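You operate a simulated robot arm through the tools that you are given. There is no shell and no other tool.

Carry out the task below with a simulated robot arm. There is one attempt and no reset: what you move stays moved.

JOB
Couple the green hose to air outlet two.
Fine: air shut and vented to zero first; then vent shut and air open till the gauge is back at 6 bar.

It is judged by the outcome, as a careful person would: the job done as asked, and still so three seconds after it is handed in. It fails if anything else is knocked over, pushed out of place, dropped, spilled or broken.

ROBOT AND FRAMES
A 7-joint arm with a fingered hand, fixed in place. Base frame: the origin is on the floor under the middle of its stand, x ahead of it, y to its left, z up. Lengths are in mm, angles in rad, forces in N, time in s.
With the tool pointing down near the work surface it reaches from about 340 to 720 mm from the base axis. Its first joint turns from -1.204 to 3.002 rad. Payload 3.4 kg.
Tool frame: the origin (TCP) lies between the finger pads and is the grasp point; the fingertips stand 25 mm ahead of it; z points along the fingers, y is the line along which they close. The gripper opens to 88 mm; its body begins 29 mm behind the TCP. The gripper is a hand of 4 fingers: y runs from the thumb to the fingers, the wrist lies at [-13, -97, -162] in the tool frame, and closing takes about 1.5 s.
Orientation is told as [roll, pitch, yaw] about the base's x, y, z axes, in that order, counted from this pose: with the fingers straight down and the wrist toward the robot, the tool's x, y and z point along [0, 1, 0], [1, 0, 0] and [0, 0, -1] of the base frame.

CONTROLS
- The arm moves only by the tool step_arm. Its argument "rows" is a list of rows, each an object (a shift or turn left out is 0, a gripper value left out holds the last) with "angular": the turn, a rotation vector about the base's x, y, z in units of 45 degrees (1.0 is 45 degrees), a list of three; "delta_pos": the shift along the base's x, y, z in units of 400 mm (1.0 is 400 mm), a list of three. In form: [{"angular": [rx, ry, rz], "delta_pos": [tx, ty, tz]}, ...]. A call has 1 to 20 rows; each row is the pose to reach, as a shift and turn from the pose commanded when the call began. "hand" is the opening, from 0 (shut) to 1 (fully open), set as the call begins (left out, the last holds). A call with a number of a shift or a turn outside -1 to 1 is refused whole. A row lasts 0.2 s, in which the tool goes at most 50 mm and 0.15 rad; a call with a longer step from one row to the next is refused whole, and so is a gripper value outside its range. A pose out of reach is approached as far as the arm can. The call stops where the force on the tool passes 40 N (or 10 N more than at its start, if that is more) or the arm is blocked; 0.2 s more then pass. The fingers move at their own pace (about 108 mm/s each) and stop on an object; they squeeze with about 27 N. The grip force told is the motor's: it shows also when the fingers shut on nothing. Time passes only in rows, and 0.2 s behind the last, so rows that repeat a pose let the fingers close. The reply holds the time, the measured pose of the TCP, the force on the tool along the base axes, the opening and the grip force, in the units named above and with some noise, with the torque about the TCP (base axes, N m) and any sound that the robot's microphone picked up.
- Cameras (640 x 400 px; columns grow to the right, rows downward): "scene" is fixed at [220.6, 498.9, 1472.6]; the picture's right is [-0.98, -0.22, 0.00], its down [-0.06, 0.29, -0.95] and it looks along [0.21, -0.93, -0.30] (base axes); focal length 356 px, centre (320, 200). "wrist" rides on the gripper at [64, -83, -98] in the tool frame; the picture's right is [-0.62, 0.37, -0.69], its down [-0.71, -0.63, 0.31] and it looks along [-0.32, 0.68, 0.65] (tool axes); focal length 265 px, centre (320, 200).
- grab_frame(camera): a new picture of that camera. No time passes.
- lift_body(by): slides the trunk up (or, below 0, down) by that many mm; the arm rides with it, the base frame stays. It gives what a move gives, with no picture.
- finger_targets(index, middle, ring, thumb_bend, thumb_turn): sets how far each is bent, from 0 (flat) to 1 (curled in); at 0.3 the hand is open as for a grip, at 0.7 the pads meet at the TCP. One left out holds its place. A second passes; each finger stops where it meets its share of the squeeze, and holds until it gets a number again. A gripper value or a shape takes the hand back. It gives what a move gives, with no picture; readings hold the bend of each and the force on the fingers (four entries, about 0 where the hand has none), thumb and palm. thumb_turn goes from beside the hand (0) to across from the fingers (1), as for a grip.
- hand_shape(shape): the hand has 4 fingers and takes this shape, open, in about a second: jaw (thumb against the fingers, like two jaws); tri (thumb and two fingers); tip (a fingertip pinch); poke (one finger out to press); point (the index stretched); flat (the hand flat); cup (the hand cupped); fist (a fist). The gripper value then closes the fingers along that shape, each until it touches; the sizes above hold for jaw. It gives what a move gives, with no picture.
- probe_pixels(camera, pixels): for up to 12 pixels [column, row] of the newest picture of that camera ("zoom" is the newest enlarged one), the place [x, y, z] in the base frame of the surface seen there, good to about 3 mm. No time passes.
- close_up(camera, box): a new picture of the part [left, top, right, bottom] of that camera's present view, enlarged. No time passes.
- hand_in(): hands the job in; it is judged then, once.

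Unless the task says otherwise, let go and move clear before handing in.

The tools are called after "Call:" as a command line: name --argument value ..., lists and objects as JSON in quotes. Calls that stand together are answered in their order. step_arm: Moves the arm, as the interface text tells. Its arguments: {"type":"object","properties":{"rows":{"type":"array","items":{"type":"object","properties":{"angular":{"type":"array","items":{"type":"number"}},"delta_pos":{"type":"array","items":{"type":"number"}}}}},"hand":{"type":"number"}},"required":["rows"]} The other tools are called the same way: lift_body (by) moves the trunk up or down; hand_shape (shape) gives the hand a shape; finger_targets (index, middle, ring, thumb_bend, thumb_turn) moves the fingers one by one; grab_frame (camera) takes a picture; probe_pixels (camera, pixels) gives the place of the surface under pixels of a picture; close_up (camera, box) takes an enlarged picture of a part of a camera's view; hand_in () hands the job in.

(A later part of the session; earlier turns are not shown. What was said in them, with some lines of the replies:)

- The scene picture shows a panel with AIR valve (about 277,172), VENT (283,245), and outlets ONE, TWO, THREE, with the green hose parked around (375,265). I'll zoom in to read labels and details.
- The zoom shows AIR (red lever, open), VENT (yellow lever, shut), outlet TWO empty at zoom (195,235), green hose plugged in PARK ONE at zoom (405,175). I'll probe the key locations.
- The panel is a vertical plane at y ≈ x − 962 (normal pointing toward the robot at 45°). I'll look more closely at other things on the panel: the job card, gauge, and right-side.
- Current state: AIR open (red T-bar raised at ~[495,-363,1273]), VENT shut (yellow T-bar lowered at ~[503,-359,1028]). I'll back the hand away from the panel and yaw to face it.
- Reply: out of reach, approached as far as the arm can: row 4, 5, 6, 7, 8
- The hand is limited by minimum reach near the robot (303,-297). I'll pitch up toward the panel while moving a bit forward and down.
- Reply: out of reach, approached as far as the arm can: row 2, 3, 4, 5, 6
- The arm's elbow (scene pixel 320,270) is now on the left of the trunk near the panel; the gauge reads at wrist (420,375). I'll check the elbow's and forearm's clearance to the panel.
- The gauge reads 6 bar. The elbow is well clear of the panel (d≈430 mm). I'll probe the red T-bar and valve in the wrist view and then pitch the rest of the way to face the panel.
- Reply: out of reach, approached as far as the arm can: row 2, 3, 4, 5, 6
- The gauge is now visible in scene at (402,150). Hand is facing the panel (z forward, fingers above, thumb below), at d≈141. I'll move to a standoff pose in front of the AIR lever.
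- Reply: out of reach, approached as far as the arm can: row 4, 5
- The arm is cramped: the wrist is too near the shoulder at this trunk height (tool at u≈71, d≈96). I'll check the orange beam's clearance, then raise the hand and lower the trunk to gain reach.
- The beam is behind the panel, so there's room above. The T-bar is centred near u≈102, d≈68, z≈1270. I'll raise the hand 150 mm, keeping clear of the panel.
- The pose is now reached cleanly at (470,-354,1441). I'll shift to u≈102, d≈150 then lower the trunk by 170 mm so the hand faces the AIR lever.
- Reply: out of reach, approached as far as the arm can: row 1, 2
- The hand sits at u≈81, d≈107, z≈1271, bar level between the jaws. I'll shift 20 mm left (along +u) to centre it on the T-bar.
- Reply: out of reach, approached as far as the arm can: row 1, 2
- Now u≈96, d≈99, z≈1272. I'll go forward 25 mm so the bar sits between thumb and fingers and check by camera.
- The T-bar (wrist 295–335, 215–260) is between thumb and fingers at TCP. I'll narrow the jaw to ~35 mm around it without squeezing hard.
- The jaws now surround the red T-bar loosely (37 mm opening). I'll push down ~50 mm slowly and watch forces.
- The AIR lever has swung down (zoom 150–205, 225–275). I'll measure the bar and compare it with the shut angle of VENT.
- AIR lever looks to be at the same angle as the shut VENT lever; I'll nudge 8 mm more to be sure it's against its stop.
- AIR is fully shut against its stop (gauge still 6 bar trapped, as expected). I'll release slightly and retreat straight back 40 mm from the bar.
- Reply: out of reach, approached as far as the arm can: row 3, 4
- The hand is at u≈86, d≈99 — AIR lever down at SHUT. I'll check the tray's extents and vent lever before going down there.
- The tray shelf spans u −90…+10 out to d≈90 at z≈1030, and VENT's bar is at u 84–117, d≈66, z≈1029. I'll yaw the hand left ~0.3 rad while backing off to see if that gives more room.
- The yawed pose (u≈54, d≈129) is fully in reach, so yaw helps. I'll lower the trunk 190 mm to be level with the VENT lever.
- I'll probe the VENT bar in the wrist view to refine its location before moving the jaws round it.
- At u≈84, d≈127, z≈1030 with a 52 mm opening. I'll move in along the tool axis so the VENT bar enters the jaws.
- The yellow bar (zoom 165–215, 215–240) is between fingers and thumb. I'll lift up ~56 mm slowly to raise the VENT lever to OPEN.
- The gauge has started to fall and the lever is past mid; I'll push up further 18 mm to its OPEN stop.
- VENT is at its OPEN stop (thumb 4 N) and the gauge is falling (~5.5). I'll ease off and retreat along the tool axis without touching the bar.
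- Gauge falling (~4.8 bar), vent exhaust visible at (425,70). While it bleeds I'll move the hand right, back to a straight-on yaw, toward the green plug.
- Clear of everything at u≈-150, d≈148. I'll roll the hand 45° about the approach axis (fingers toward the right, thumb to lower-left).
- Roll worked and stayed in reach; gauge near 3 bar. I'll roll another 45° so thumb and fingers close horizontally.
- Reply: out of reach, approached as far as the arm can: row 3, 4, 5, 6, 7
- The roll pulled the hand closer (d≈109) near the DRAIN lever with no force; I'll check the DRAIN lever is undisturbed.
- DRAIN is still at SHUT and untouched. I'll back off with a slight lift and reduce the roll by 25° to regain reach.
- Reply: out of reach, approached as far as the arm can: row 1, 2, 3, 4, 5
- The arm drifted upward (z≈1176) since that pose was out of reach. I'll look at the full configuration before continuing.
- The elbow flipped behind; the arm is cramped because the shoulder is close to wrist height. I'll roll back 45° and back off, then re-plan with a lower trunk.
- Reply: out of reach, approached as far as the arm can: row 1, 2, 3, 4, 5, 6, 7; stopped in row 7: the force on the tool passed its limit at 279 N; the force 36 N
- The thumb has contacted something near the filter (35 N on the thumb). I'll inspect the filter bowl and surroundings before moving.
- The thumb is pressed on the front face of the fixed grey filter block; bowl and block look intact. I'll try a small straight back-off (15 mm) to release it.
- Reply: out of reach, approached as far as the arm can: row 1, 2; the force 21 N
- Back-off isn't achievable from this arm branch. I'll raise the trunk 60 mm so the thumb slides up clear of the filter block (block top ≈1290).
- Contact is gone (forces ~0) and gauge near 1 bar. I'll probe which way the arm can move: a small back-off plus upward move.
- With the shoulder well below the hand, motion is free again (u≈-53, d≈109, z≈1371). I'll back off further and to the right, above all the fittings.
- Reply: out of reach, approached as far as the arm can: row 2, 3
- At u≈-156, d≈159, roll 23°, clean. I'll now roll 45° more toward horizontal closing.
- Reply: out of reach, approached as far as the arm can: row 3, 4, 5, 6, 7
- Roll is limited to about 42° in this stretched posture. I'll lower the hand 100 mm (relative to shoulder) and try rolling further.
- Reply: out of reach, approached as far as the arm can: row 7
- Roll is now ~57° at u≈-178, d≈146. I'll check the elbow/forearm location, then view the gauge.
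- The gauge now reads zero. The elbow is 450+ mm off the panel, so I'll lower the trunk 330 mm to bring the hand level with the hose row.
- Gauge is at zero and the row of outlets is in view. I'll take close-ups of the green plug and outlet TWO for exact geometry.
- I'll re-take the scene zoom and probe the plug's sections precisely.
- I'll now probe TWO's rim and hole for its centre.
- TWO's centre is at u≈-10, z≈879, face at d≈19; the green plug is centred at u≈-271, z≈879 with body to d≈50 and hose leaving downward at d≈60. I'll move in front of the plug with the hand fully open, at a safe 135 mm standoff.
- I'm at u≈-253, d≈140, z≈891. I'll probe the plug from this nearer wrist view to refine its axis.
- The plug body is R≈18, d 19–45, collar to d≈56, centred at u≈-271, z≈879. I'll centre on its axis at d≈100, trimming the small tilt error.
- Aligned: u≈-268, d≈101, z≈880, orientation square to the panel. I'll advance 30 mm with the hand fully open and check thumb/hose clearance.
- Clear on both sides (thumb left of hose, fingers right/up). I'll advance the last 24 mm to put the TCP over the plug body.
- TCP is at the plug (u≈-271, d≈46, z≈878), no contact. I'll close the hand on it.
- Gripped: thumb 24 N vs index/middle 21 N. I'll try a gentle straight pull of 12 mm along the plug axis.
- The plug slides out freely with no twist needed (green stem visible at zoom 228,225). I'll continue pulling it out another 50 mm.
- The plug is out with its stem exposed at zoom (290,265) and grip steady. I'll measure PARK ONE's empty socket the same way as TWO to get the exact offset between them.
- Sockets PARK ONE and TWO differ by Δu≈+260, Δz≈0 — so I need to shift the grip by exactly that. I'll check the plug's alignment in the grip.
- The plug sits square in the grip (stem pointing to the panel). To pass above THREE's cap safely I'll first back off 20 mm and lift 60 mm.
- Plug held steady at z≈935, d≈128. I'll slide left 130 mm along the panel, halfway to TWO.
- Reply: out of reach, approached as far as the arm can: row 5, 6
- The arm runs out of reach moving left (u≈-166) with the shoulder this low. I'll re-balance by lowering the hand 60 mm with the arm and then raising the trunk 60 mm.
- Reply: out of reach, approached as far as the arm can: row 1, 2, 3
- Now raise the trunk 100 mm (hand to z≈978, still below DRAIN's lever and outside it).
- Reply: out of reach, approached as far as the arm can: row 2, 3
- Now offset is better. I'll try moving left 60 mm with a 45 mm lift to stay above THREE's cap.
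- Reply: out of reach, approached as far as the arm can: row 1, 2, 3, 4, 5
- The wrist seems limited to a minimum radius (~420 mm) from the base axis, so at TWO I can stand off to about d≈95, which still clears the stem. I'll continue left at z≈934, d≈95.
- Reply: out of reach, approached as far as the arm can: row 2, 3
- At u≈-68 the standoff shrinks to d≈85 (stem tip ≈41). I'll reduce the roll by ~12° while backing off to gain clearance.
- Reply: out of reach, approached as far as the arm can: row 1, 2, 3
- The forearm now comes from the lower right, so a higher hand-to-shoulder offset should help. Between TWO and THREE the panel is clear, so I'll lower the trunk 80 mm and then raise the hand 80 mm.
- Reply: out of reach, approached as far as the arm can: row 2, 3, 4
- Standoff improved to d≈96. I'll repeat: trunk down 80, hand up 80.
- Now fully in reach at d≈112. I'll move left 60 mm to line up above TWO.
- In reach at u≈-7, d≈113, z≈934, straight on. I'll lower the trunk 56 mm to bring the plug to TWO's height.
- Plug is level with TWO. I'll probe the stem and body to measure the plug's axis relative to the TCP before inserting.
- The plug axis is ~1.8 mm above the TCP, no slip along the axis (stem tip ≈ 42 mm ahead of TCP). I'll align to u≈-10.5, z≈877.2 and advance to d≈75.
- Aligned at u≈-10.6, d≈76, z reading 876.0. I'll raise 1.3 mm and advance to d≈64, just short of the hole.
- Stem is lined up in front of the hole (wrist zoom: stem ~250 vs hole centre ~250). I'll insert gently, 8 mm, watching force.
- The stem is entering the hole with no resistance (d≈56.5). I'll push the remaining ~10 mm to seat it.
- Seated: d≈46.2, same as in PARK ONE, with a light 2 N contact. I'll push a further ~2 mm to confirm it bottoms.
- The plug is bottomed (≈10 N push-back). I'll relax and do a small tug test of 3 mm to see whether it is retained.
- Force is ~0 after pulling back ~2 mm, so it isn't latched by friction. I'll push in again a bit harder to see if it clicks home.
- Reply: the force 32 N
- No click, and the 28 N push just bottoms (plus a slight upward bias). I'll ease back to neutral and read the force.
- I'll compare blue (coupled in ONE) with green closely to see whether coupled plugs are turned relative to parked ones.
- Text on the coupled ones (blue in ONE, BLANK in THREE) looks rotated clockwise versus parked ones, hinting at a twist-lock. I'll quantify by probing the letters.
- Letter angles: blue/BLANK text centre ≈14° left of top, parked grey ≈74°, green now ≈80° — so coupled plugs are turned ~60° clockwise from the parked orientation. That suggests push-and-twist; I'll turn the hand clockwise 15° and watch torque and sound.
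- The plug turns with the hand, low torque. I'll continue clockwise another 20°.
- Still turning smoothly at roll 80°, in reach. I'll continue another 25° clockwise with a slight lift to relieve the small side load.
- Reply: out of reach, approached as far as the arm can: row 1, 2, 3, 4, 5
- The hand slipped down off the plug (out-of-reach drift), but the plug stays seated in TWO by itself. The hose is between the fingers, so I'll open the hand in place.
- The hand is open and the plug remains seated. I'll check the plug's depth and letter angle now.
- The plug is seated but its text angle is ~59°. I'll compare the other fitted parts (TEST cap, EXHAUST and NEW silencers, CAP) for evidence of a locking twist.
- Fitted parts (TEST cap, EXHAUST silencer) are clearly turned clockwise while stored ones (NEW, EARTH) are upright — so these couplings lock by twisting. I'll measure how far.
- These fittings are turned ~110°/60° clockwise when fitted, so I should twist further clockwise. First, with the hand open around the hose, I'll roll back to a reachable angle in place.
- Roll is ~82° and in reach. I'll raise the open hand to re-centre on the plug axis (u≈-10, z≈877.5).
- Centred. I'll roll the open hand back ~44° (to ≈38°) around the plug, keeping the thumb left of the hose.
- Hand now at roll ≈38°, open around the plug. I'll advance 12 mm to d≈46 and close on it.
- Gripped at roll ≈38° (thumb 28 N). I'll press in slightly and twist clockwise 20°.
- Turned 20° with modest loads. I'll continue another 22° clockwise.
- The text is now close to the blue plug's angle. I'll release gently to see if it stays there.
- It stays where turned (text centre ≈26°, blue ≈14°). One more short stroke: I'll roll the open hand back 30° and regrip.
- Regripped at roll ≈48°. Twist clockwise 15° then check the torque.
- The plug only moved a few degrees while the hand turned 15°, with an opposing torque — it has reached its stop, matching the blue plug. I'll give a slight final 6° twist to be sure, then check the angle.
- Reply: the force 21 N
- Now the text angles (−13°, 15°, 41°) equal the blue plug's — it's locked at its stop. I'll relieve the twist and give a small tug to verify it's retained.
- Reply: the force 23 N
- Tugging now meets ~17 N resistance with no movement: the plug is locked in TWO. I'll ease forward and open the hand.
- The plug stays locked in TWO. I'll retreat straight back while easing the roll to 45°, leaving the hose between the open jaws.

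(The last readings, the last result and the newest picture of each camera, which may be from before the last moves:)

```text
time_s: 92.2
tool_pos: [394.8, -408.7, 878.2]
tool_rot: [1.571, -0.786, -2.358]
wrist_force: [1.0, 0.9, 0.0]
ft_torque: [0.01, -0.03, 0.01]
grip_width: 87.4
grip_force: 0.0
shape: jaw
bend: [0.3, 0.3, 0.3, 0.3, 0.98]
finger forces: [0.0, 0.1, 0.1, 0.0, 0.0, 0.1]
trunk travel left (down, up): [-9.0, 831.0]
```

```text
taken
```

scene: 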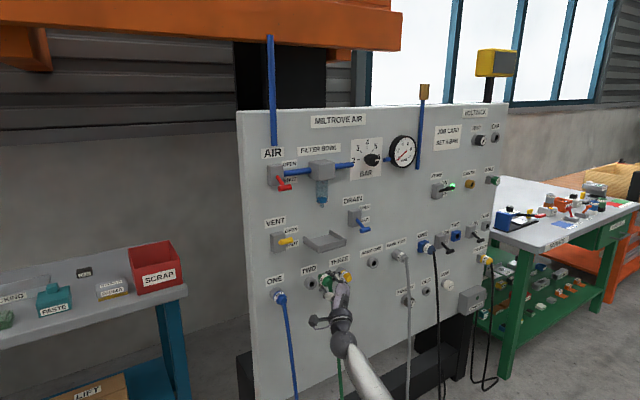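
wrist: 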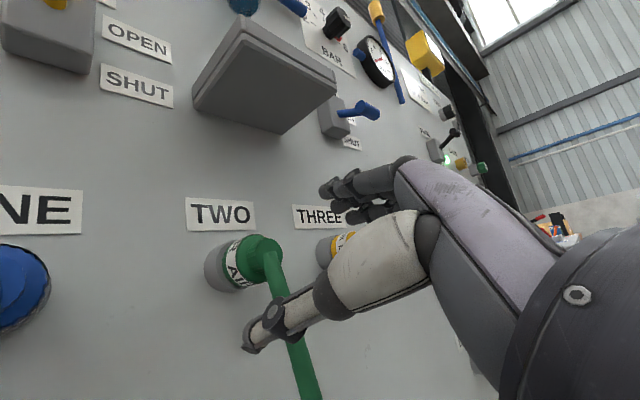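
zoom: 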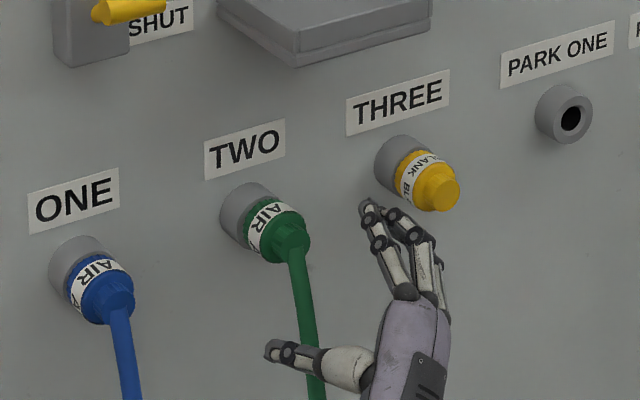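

Clear of the plug at d≈112. Next I need the VENT lever: I'll roll the hand back to fingers-up (roll 0) here while shifting left 30 mm.

Call:
step_arm --rows '[{"angular": [-0.118, 0.118, 0], "delta_pos": [0.008, 0.01, 0]}, {"angular": [-0.236, 0.236, 0], "delta_pos": [0.016, 0.02, 0]}, {"angular": [-0.354, 0.354, 0], "delta_pos": [0.025, 0.03, 0]}, {"angular": [-0.471, 0.471, 0], "delta_pos": [0.033, 0.04, 0]}, {"angular": [-0.589, 0.589, 0], "delta_pos": [0.042, 0.05, 0]}, {"angular": [-0.707, 0.707, 0], "delta_pos": [0.05, 0.056, 0]}, {"angular": [-0.707, 0.707, 0], "delta_pos": [0.05, 0.056, 0]}]'

Call:
grab_frame --camera "scene"

```text
time_s: 93.8
tool_pos: [415.5, -387.4, 877.0]
tool_rot: [-1.889, -1.567, 1.106]
wrist_force: [0.1, -0.2, 0.5]
ft_torque: [-0.02, 0.0, 0.0]
grip_width: 87.5
grip_force: 0.0
shape: jaw
bend: [0.3, 0.3, 0.3, 0.3, 0.98]
finger forces: [0.0, 0.1, 0.1, 0.0, 0.1, 0.1]
trunk travel left (down, up): [-9.0, 831.0]
```

```text
taken
```

scene: 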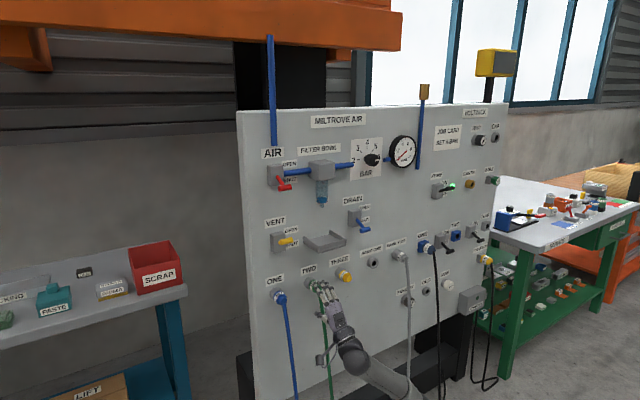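

Good, roll 0 at u≈20, d≈113. Now yaw left 17° while moving left 40 mm and back 15 mm.

Call:
step_arm --rows '[{"angular": [0, 0, 0.13], "delta_pos": [0.011, 0.03, 0]}, {"angular": [0, 0, 0.26], "delta_pos": [0.025, 0.06, 0]}, {"angular": [0, 0, 0.38], "delta_pos": [0.044, 0.097, 0]}, {"angular": [0, 0, 0.38], "delta_pos": [0.044, 0.097, 0]}]'

Call:
grab_frame --camera "wrist"

```text
time_s: 94.8
tool_pos: [433.7, -347.2, 876.2]
tool_rot: [-2.062, -1.568, 1.578]
wrist_force: [0.2, -0.5, 0.1]
ft_torque: [0.04, 0.01, 0.01]
grip_width: 87.6
grip_force: 0.0
shape: jaw
bend: [0.3, 0.3, 0.3, 0.3, 0.98]
finger forces: [0.1, 0.0, 0.0, 0.0, 0.0, 0.1]
trunk travel left (down, up): [-9.0, 831.0]
```

```text
taken
```

wrist: 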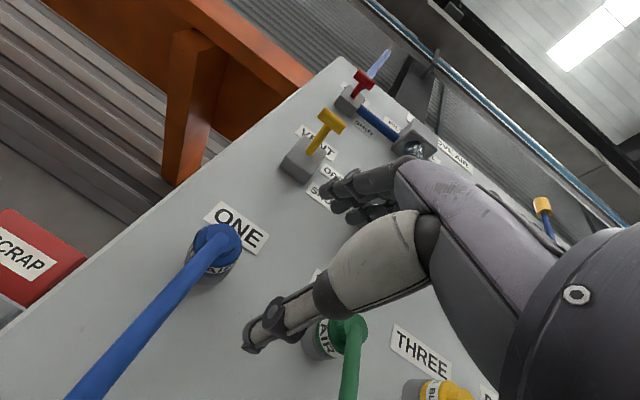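

In reach at u≈61, d≈128. The VENT bar is visible raised (wrist 325,125). I'll raise the trunk 194 mm to be level with it.

Call:
lift_body --by 194

Call:
grab_frame --camera "wrist"

Call:
grab_frame --camera "scene"

```text
time_s: 97.0
tool_pos: [433.2, -348.5, 1070.0]
tool_rot: [-1.922, -1.57, 1.436]
wrist_force: [-0.1, -0.4, -0.1]
ft_torque: [-0.02, 0.02, 0.03]
grip_width: 87.5
grip_force: 0.0
shape: jaw
bend: [0.3, 0.3, 0.3, 0.3, 0.98]
finger forces: [0.0, 0.0, 0.1, 0.0, 0.0, 0.0]
trunk travel left (down, up): [-203.0, 637.0]
```

```text
taken
```

wrist: 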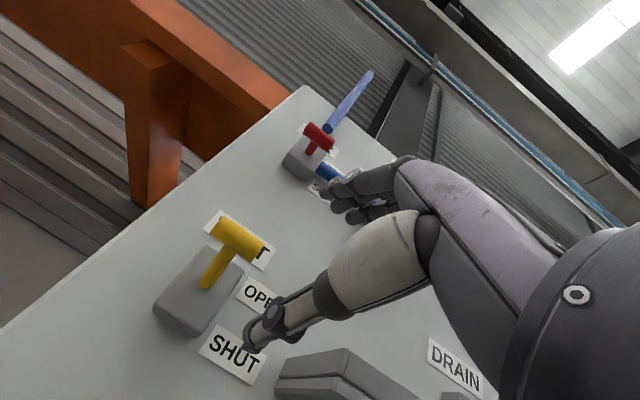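

```text
taken
```

scene: 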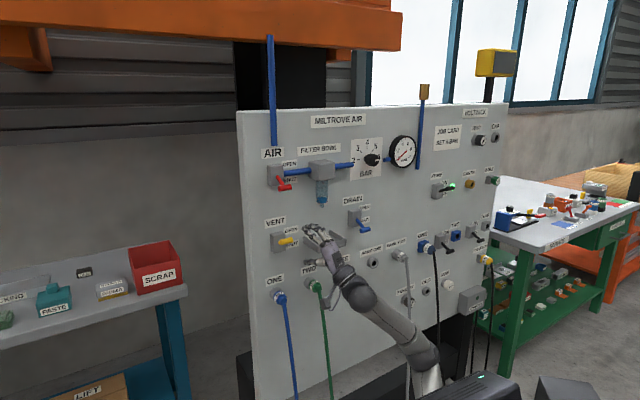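

I'll probe the VENT bar's location, then set the jaw to ~52 mm and move in front of it.

Call:
probe_pixels --camera "wrist" --pixels '[[218, 225], [228, 232], [240, 238], [252, 247], [262, 254], [205, 280]]'

Call:
step_arm --hand 0.6 --rows '[{"delta_pos": [0.027, 0.027, 0]}, {"delta_pos": [0.044, 0.044, 0]}, {"delta_pos": [0.044, 0.044, 0]}, {"delta_pos": [0.044, 0.044, 0]}]'

Call:
grab_frame --camera "wrist"

```text
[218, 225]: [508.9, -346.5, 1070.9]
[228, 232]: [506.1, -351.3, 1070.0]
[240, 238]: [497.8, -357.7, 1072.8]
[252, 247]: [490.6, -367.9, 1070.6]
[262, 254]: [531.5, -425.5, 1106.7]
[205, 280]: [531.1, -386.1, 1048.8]
```

```text
time_s: 98.0
tool_pos: [450.9, -329.8, 1070.1]
tool_rot: [-1.937, -1.569, 1.447]
wrist_force: [-0.2, 0.7, -0.4]
ft_torque: [-0.03, -0.01, 0.01]
grip_width: 53.4
grip_force: 0.1
shape: jaw
bend: [0.29, 0.4, 0.37, 0.64, 1.0]
finger forces: [0.1, 0.0, 0.1, 0.0, 0.1, 0.1]
trunk travel left (down, up): [-203.0, 637.0]
```

```text
taken
```

wrist: 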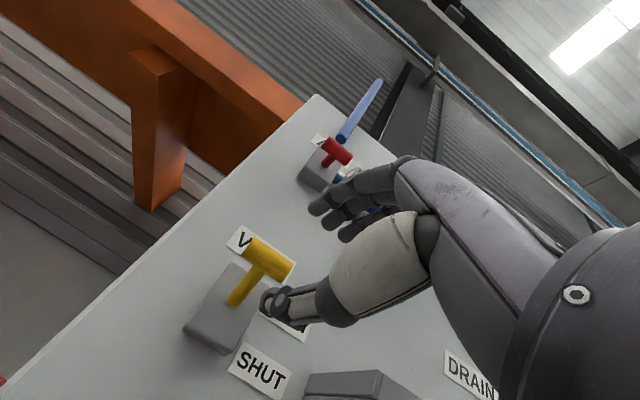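

Bar centre ≈ u 100, d 66, z 1070. I'll move in so it sits between fingers and thumb.

Call:
step_arm --rows '[{"delta_pos": [0.031, -0.018, 0]}, {"delta_pos": [0.063, -0.036, 0]}, {"delta_pos": [0.094, -0.054, 0]}, {"delta_pos": [0.1255, -0.0725, 0]}]'

Call:
close_up --camera "scene" --box '[240, 190, 400, 290]'

Call:
grab_frame --camera "wrist"

```text
time_s: 99.0
tool_pos: [500.6, -359.2, 1069.8]
tool_rot: [-2.013, -1.569, 1.526]
wrist_force: [0.3, -0.1, -0.7]
ft_torque: [0.01, 0.01, 0.01]
grip_width: 53.2
grip_force: 0.0
shape: jaw
bend: [0.29, 0.4, 0.37, 0.64, 1.0]
finger forces: [0.1, 0.0, 0.0, 0.1, 0.0, 0.0]
trunk travel left (down, up): [-203.0, 637.0]
```

```text
4.00 times, centred on (320, 240) of scene
```

zoom: 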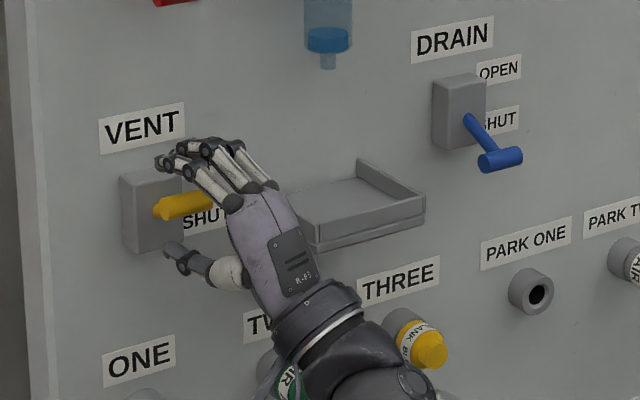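

```text
taken
```

wrist: 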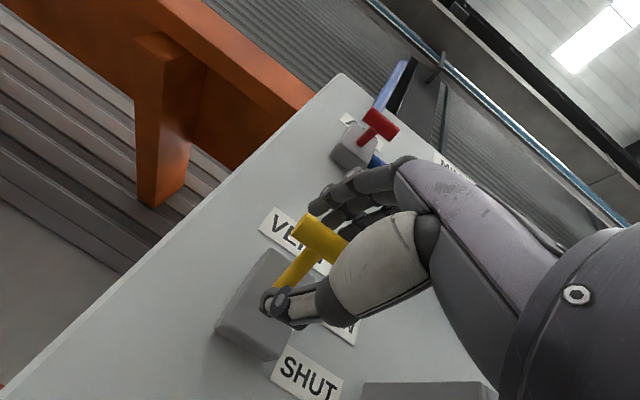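

The VENT bar is between the jaws. I'll push down ~62 mm to SHUT.

Call:
step_arm --rows '[{"delta_pos": [0, 0, -0.025]}, {"delta_pos": [0, 0, -0.05]}, {"delta_pos": [0, 0, -0.075]}, {"delta_pos": [0, 0, -0.1]}, {"delta_pos": [0, 0, -0.125]}, {"delta_pos": [0, 0, -0.15]}]'

Call:
close_up --camera "scene" --box '[240, 190, 400, 290]'

```text
time_s: 100.3
tool_pos: [499.6, -360.5, 1011.2]
tool_rot: [-2.37, -1.568, 1.883]
wrist_force: [1.2, 0.0, 1.0]
ft_torque: [0.0, 0.02, -0.01]
grip_width: 53.7
grip_force: 0.1
shape: jaw
bend: [0.29, 0.4, 0.37, 0.64, 1.0]
finger forces: [0.1, 0.6, 0.0, 0.0, 0.0, 0.1]
trunk travel left (down, up): [-203.0, 637.0]
```

```text
4.00 times, centred on (320, 240) of scene
```

zoom: 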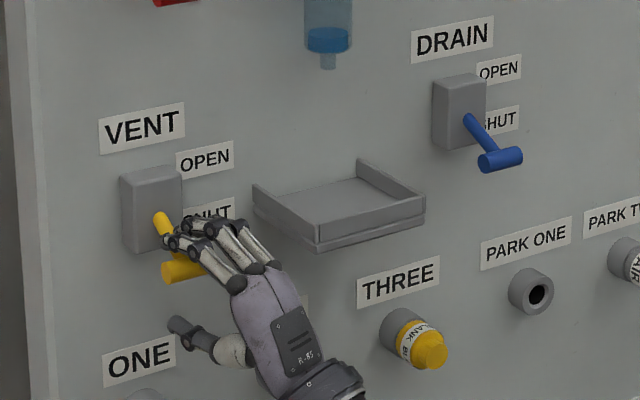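

VENT lever is down. I'll push 8 mm more to make sure it's against the SHUT stop.

Call:
step_arm --rows '[{"delta_pos": [0, 0, -0.01]}, {"delta_pos": [0, 0, -0.02]}]'

Call:
close_up --camera "scene" --box '[255, 225, 319, 265]'

```text
time_s: 101.0
tool_pos: [500.9, -358.8, 1003.6]
tool_rot: [-2.914, -1.566, 2.43]
wrist_force: [-1.3, -0.9, 4.4]
ft_torque: [-0.06, -0.08, -0.02]
grip_width: 56.5
grip_force: 0.1
shape: jaw
bend: [0.29, 0.36, 0.37, 0.64, 1.0]
finger forces: [0.3, 4.2, 0.0, 0.0, 0.0, 0.1]
trunk travel left (down, up): [-203.0, 637.0]
```

```text
10.00 times, centred on (287, 245) of scene
```

zoom: 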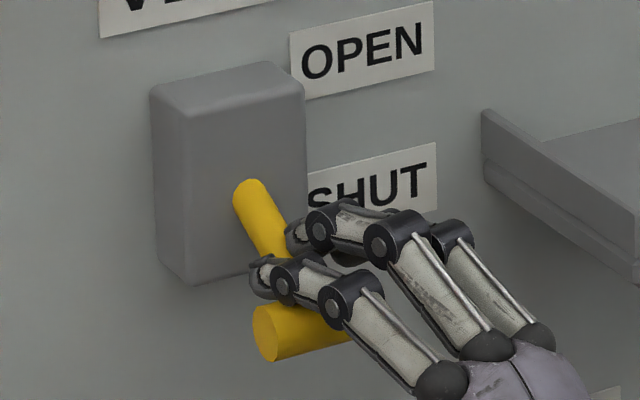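

VENT is fully shut. I'll ease up and retreat along the tool axis.

Call:
step_arm --rows '[{"delta_pos": [0, 0, 0.02]}, {"delta_pos": [-0.033, 0.0175, 0.02]}, {"delta_pos": [-0.066, 0.035, 0.02]}, {"delta_pos": [-0.1, 0.053, 0.02]}, {"delta_pos": [-0.133, 0.07, 0.02]}]'

Call:
close_up --camera "scene" --box '[240, 190, 400, 290]'

```text
time_s: 102.2
tool_pos: [446.4, -330.2, 1008.7]
tool_rot: [-1.839, -1.569, 1.351]
wrist_force: [0.9, 0.6, -0.4]
ft_torque: [-0.04, 0.01, -0.01]
grip_width: 53.1
grip_force: 0.0
shape: jaw
bend: [0.29, 0.4, 0.37, 0.64, 1.0]
finger forces: [0.0, 0.0, 0.0, 0.1, 0.1, 0.1]
trunk travel left (down, up): [-203.0, 637.0]
```

```text
4.00 times, centred on (320, 240) of scene
```

zoom: 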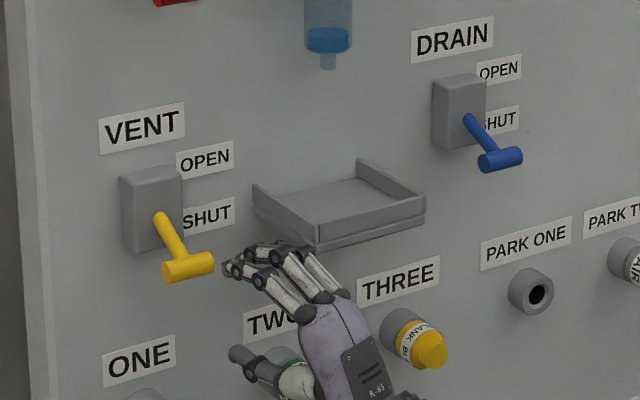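

VENT shut and clear. Now raise the trunk 220 mm to AIR's lever level (bar now at z≈1229).

Call:
lift_body --by 220

Call:
grab_frame --camera "wrist"

Call:
grab_frame --camera "scene"

Call:
probe_pixels --camera "scene" --pixels '[[280, 188], [284, 187], [288, 186], [277, 178]]'

```text
time_s: 104.5
tool_pos: [447.3, -332.0, 1228.4]
tool_rot: [-1.912, -1.57, 1.428]
wrist_force: [-0.2, -0.1, -0.1]
ft_torque: [-0.03, -0.02, 0.0]
grip_width: 53.2
grip_force: 0.0
shape: jaw
bend: [0.29, 0.4, 0.37, 0.64, 1.0]
finger forces: [0.0, 0.0, 0.0, 0.1, 0.0, 0.0]
trunk travel left (down, up): [-423.0, 417.0]
```

```text
taken
```

wrist: 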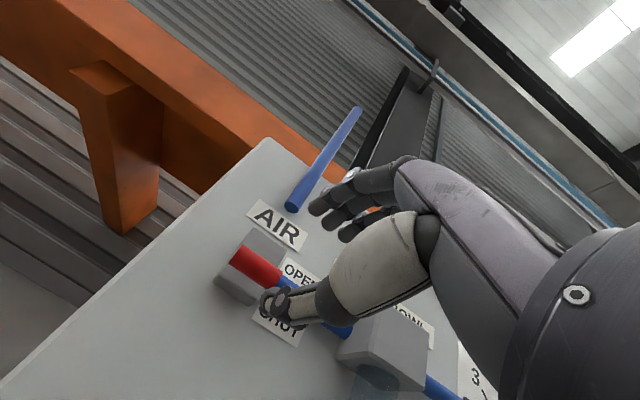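

```text
taken
```

scene: 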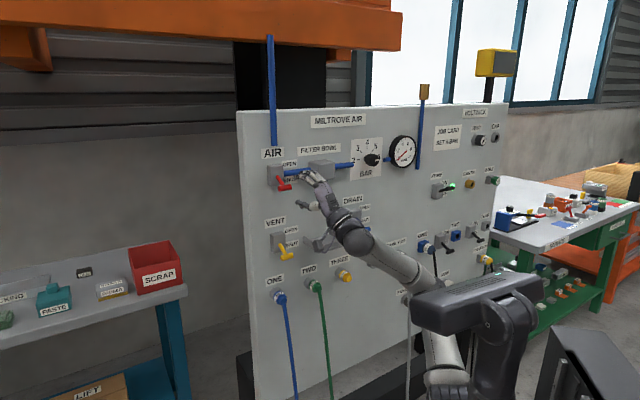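

```text
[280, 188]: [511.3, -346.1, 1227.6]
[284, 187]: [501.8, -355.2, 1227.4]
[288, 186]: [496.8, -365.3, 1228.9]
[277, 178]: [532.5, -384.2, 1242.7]
```

AIR bar centre ≈ u 101, d 66, z 1227. I'll move in around it.

Call:
step_arm --rows '[{"delta_pos": [0.033, -0.017, 0]}, {"delta_pos": [0.066, -0.034, -0.002]}, {"delta_pos": [0.099, -0.052, -0.004]}, {"delta_pos": [0.1326, -0.069, -0.004]}]'

Call:
close_up --camera "scene" --box '[240, 130, 400, 230]'

Call:
grab_frame --camera "wrist"

```text
time_s: 105.5
tool_pos: [500.5, -357.8, 1227.7]
tool_rot: [-2.175, -1.57, 1.688]
wrist_force: [-0.2, 0.9, -0.3]
ft_torque: [0.01, -0.01, 0.01]
grip_width: 53.0
grip_force: 0.0
shape: jaw
bend: [0.29, 0.4, 0.37, 0.64, 1.0]
finger forces: [0.0, 0.1, 0.0, 0.1, 0.0, 0.0]
trunk travel left (down, up): [-423.0, 417.0]
```

```text
4.00 times, centred on (320, 180) of scene
```

zoom: 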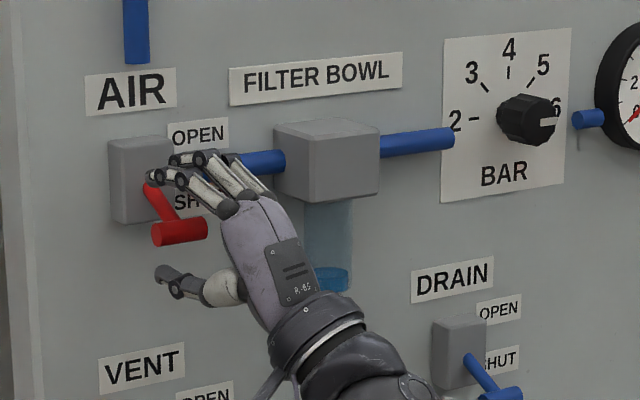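

```text
taken
```

wrist: 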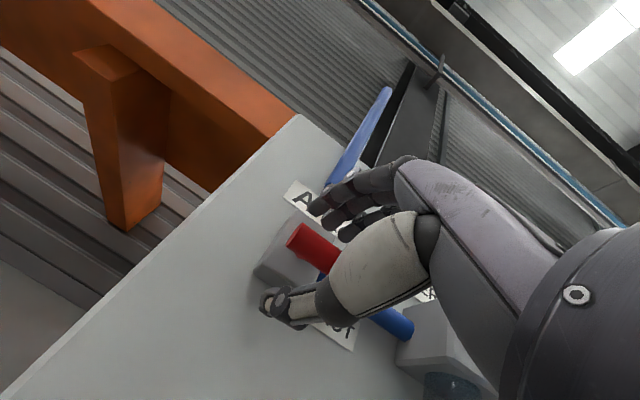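

The red bar is between the jaws. I'll lift ~60 mm, then finish to the OPEN stop.

Call:
step_arm --rows '[{"delta_pos": [0, 0, 0.025]}, {"delta_pos": [0, 0, 0.05]}, {"delta_pos": [0, 0, 0.075]}, {"delta_pos": [0, 0, 0.1]}, {"delta_pos": [0, 0, 0.125]}, {"delta_pos": [0, 0, 0.15]}]'

Call:
close_up --camera "scene" --box '[240, 120, 400, 220]'

```text
time_s: 106.9
tool_pos: [498.1, -357.5, 1288.9]
tool_rot: [-2.211, -1.569, 1.724]
wrist_force: [-0.1, 0.3, -0.7]
ft_torque: [0.01, -0.01, 0.01]
grip_width: 53.4
grip_force: 0.0
shape: jaw
bend: [0.29, 0.4, 0.37, 0.64, 1.0]
finger forces: [0.0, 0.0, 0.1, 0.0, 0.0, 0.0]
trunk travel left (down, up): [-423.0, 417.0]
```

```text
4.00 times, centred on (320, 170) of scene
```

zoom: 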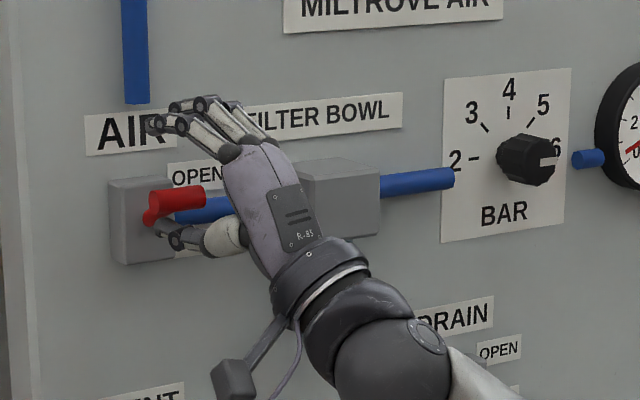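

Lever is nearly up; I'll push another ~14 mm to reach the OPEN stop and watch the gauge.

Call:
step_arm --rows '[{"delta_pos": [0, 0, 0.015]}, {"delta_pos": [0, 0, 0.027]}, {"delta_pos": [0, 0, 0.035]}]'

Call:
close_up --camera "scene" --box '[240, 120, 400, 220]'

Call:
close_up --camera "scene" --box '[370, 125, 434, 165]'

```text
time_s: 107.7
tool_pos: [500.5, -356.3, 1301.0]
tool_rot: [-1.332, -1.568, 0.842]
wrist_force: [-0.6, 1.3, -4.9]
ft_torque: [0.1, 0.07, -0.01]
grip_width: 56.5
grip_force: 0.2
shape: jaw
bend: [0.29, 0.4, 0.37, 0.6, 0.99]
finger forces: [0.0, 0.0, 0.0, 0.0, 4.1, 0.0]
trunk travel left (down, up): [-423.0, 417.0]
```

```text
4.00 times, centred on (320, 170) of scene
```

zoom: 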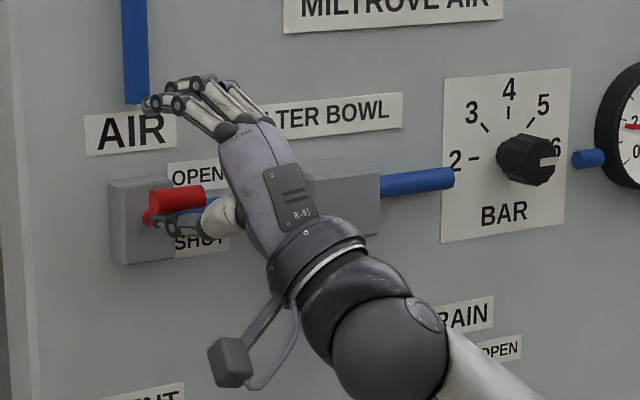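

```text
10.00 times, centred on (402, 145) of scene
```

zoom: 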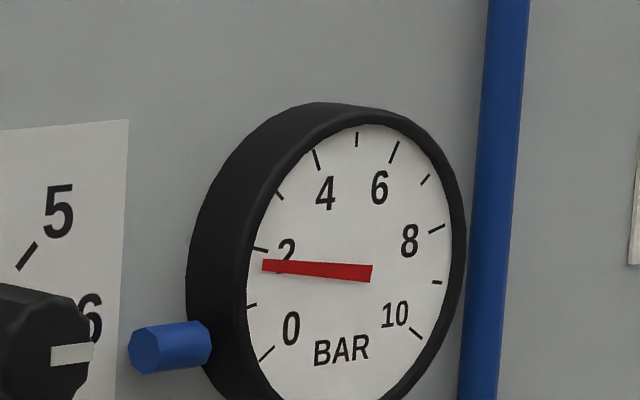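

AIR is at its OPEN stop (thumb 4 N) and the gauge is rising (~1.7). I'll ease off and retreat.

Call:
step_arm --rows '[{"delta_pos": [0, 0, -0.02]}, {"delta_pos": [-0.033, 0.0175, -0.02]}, {"delta_pos": [-0.066, 0.035, -0.02]}, {"delta_pos": [-0.1, 0.053, -0.02]}, {"delta_pos": [-0.133, 0.07, -0.02]}, {"delta_pos": [-0.16, 0.085, -0.02]}]'

Call:
grab_frame --camera "scene"

Call:
close_up --camera "scene" --box '[370, 125, 434, 165]'

```text
time_s: 109.1
tool_pos: [436.6, -324.1, 1293.1]
tool_rot: [-2.071, -1.568, 1.583]
wrist_force: [0.2, -0.9, -1.1]
ft_torque: [0.01, -0.02, 0.01]
grip_width: 53.3
grip_force: 0.1
shape: jaw
bend: [0.29, 0.4, 0.37, 0.64, 1.0]
finger forces: [0.0, 0.1, 0.0, 0.0, 0.0, 0.1]
trunk travel left (down, up): [-423.0, 417.0]
```

```text
taken
```

scene: 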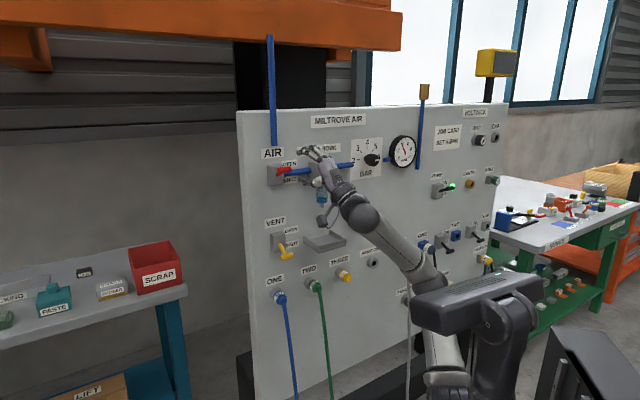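

```text
10.00 times, centred on (402, 145) of scene
```

zoom: 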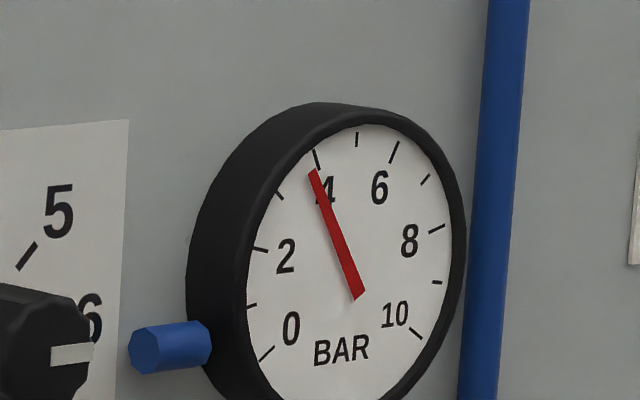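

Gauge is climbing through 4 bar. I'll wait a few seconds in place and check that it settles at 6.

Call:
step_arm --rows '[{"delta_pos": [0, 0, 0]}, {"delta_pos": [0, 0, 0]}, {"delta_pos": [0, 0, 0]}, {"delta_pos": [0, 0, 0]}, {"delta_pos": [0, 0, 0]}, {"delta_pos": [0, 0, 0]}, {"delta_pos": [0, 0, 0]}, {"delta_pos": [0, 0, 0]}, {"delta_pos": [0, 0, 0]}, {"delta_pos": [0, 0, 0]}, {"delta_pos": [0, 0, 0]}, {"delta_pos": [0, 0, 0]}, {"delta_pos": [0, 0, 0]}, {"delta_pos": [0, 0, 0]}, {"delta_pos": [0, 0, 0]}, {"delta_pos": [0, 0, 0]}, {"delta_pos": [0, 0, 0]}, {"delta_pos": [0, 0, 0]}, {"delta_pos": [0, 0, 0]}, {"delta_pos": [0, 0, 0]}]'

Call:
close_up --camera "scene" --box '[370, 125, 434, 165]'

Call:
close_up --camera "scene" --box '[240, 190, 432, 310]'

Call:
close_up --camera "scene" --box '[240, 120, 400, 220]'

```text
time_s: 113.3
tool_pos: [436.0, -322.5, 1292.0]
tool_rot: [-1.99, -1.57, 1.502]
wrist_force: [-0.2, -0.8, 1.0]
ft_torque: [0.02, -0.05, -0.01]
grip_width: 53.0
grip_force: 0.1
shape: jaw
bend: [0.29, 0.4, 0.37, 0.64, 1.0]
finger forces: [0.1, 0.0, 0.1, 0.0, 0.0, 0.0]
trunk travel left (down, up): [-423.0, 417.0]
```

```text
10.00 times, centred on (402, 145) of scene
```

zoom: 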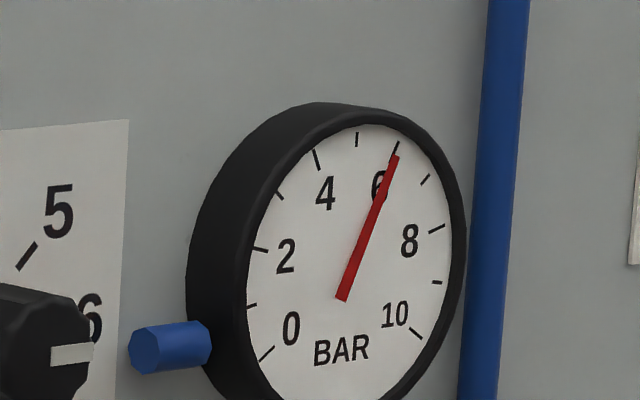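

```text
3.33 times, centred on (336, 250) of scene
```

zoom: 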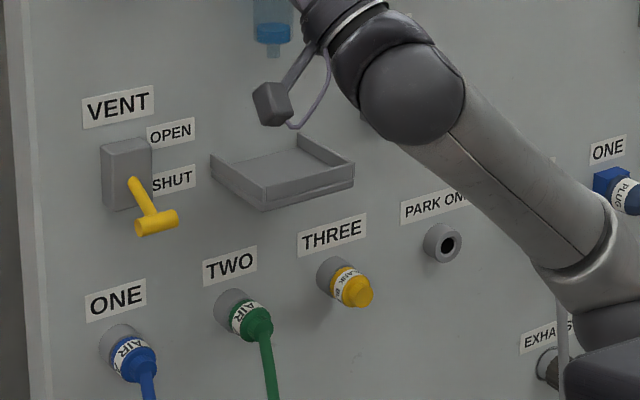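

```text
4.00 times, centred on (320, 170) of scene
```

zoom: 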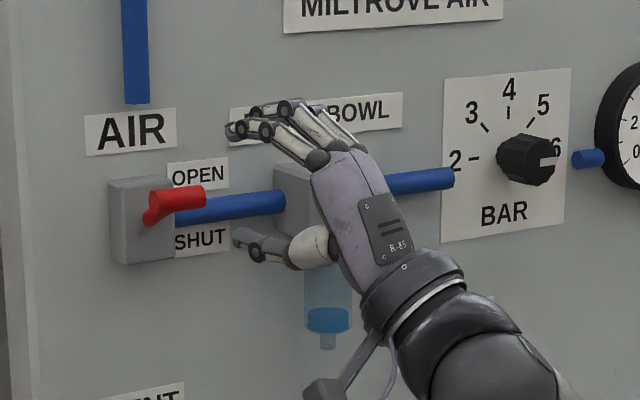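

Gauge is back at 6 bar, the green plug sits locked in TWO, VENT shut and AIR open. One last overall check before handing in.

Call:
grab_frame --camera "scene"

Call:
grab_frame --camera "wrist"

Call:
close_up --camera "scene" --box '[380, 220, 500, 320]'

```text
taken
```

scene: 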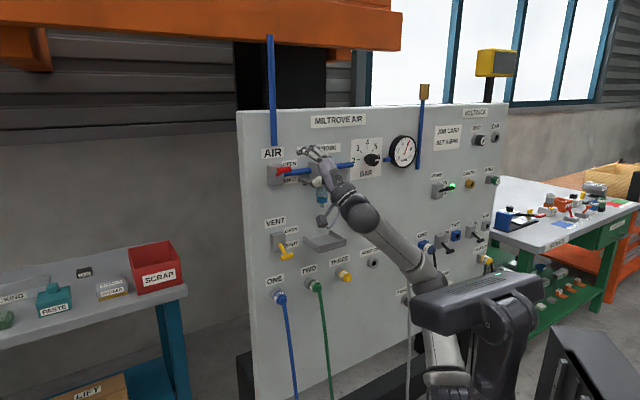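

```text
taken
```

wrist: 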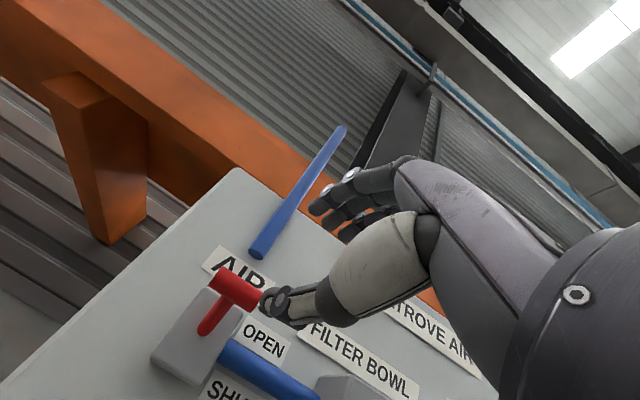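

```text
4.00 times, centred on (440, 270) of scene
```

zoom: 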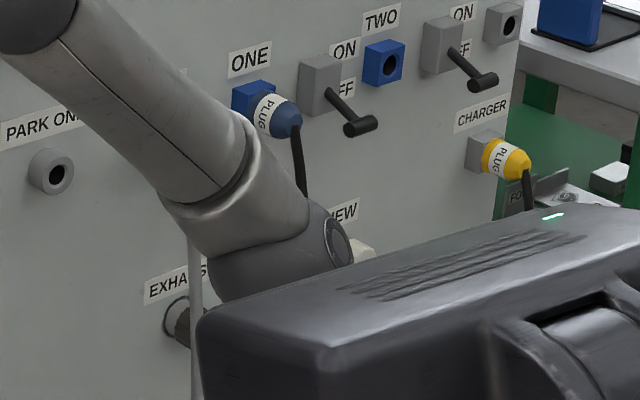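

The gauge reads 6 bar (scene 402,150), green is locked in TWO, AIR is open, VENT is shut and the hand is clear of the panel. The parts I can see are undisturbed. The arm hides DRAIN and PARK TWO's plug from this view, but DRAIN was shut when last seen and PARK TWO's hose still hangs normally. I'm handing in.

Call:
hand_in

```text
The job is handed in.
```

The green hose is coupled to air outlet two, the gauge is back at 6 bar, and I have handed the job in. I have not seen the judging result.

- **Before coupling:** I shut AIR and opened VENT. The gauge read zero before I pulled the green plug from PARK ONE.
- **Coupling:** The plug pushes in and turns clockwise to lock. It is turned to its stop, at the same angle as the blue plug in ONE. It held against a tug of about 17 N.
- **After coupling:** I shut VENT and opened AIR, both to their stops. The gauge climbed to 6 bar and the plug stayed in.

**Filter block contact:** early on, the arm drifted and the thumb hit the front of the grey filter block hard; the stop reported 279 N. The block and bowl looked intact and in place in every picture afterwards.

**Not seen at hand-in:** the arm hid the DRAIN lever and the grey plug in PARK TWO from view. DRAIN was shut when I last saw it, and the PARK TWO hose was still hanging normally.
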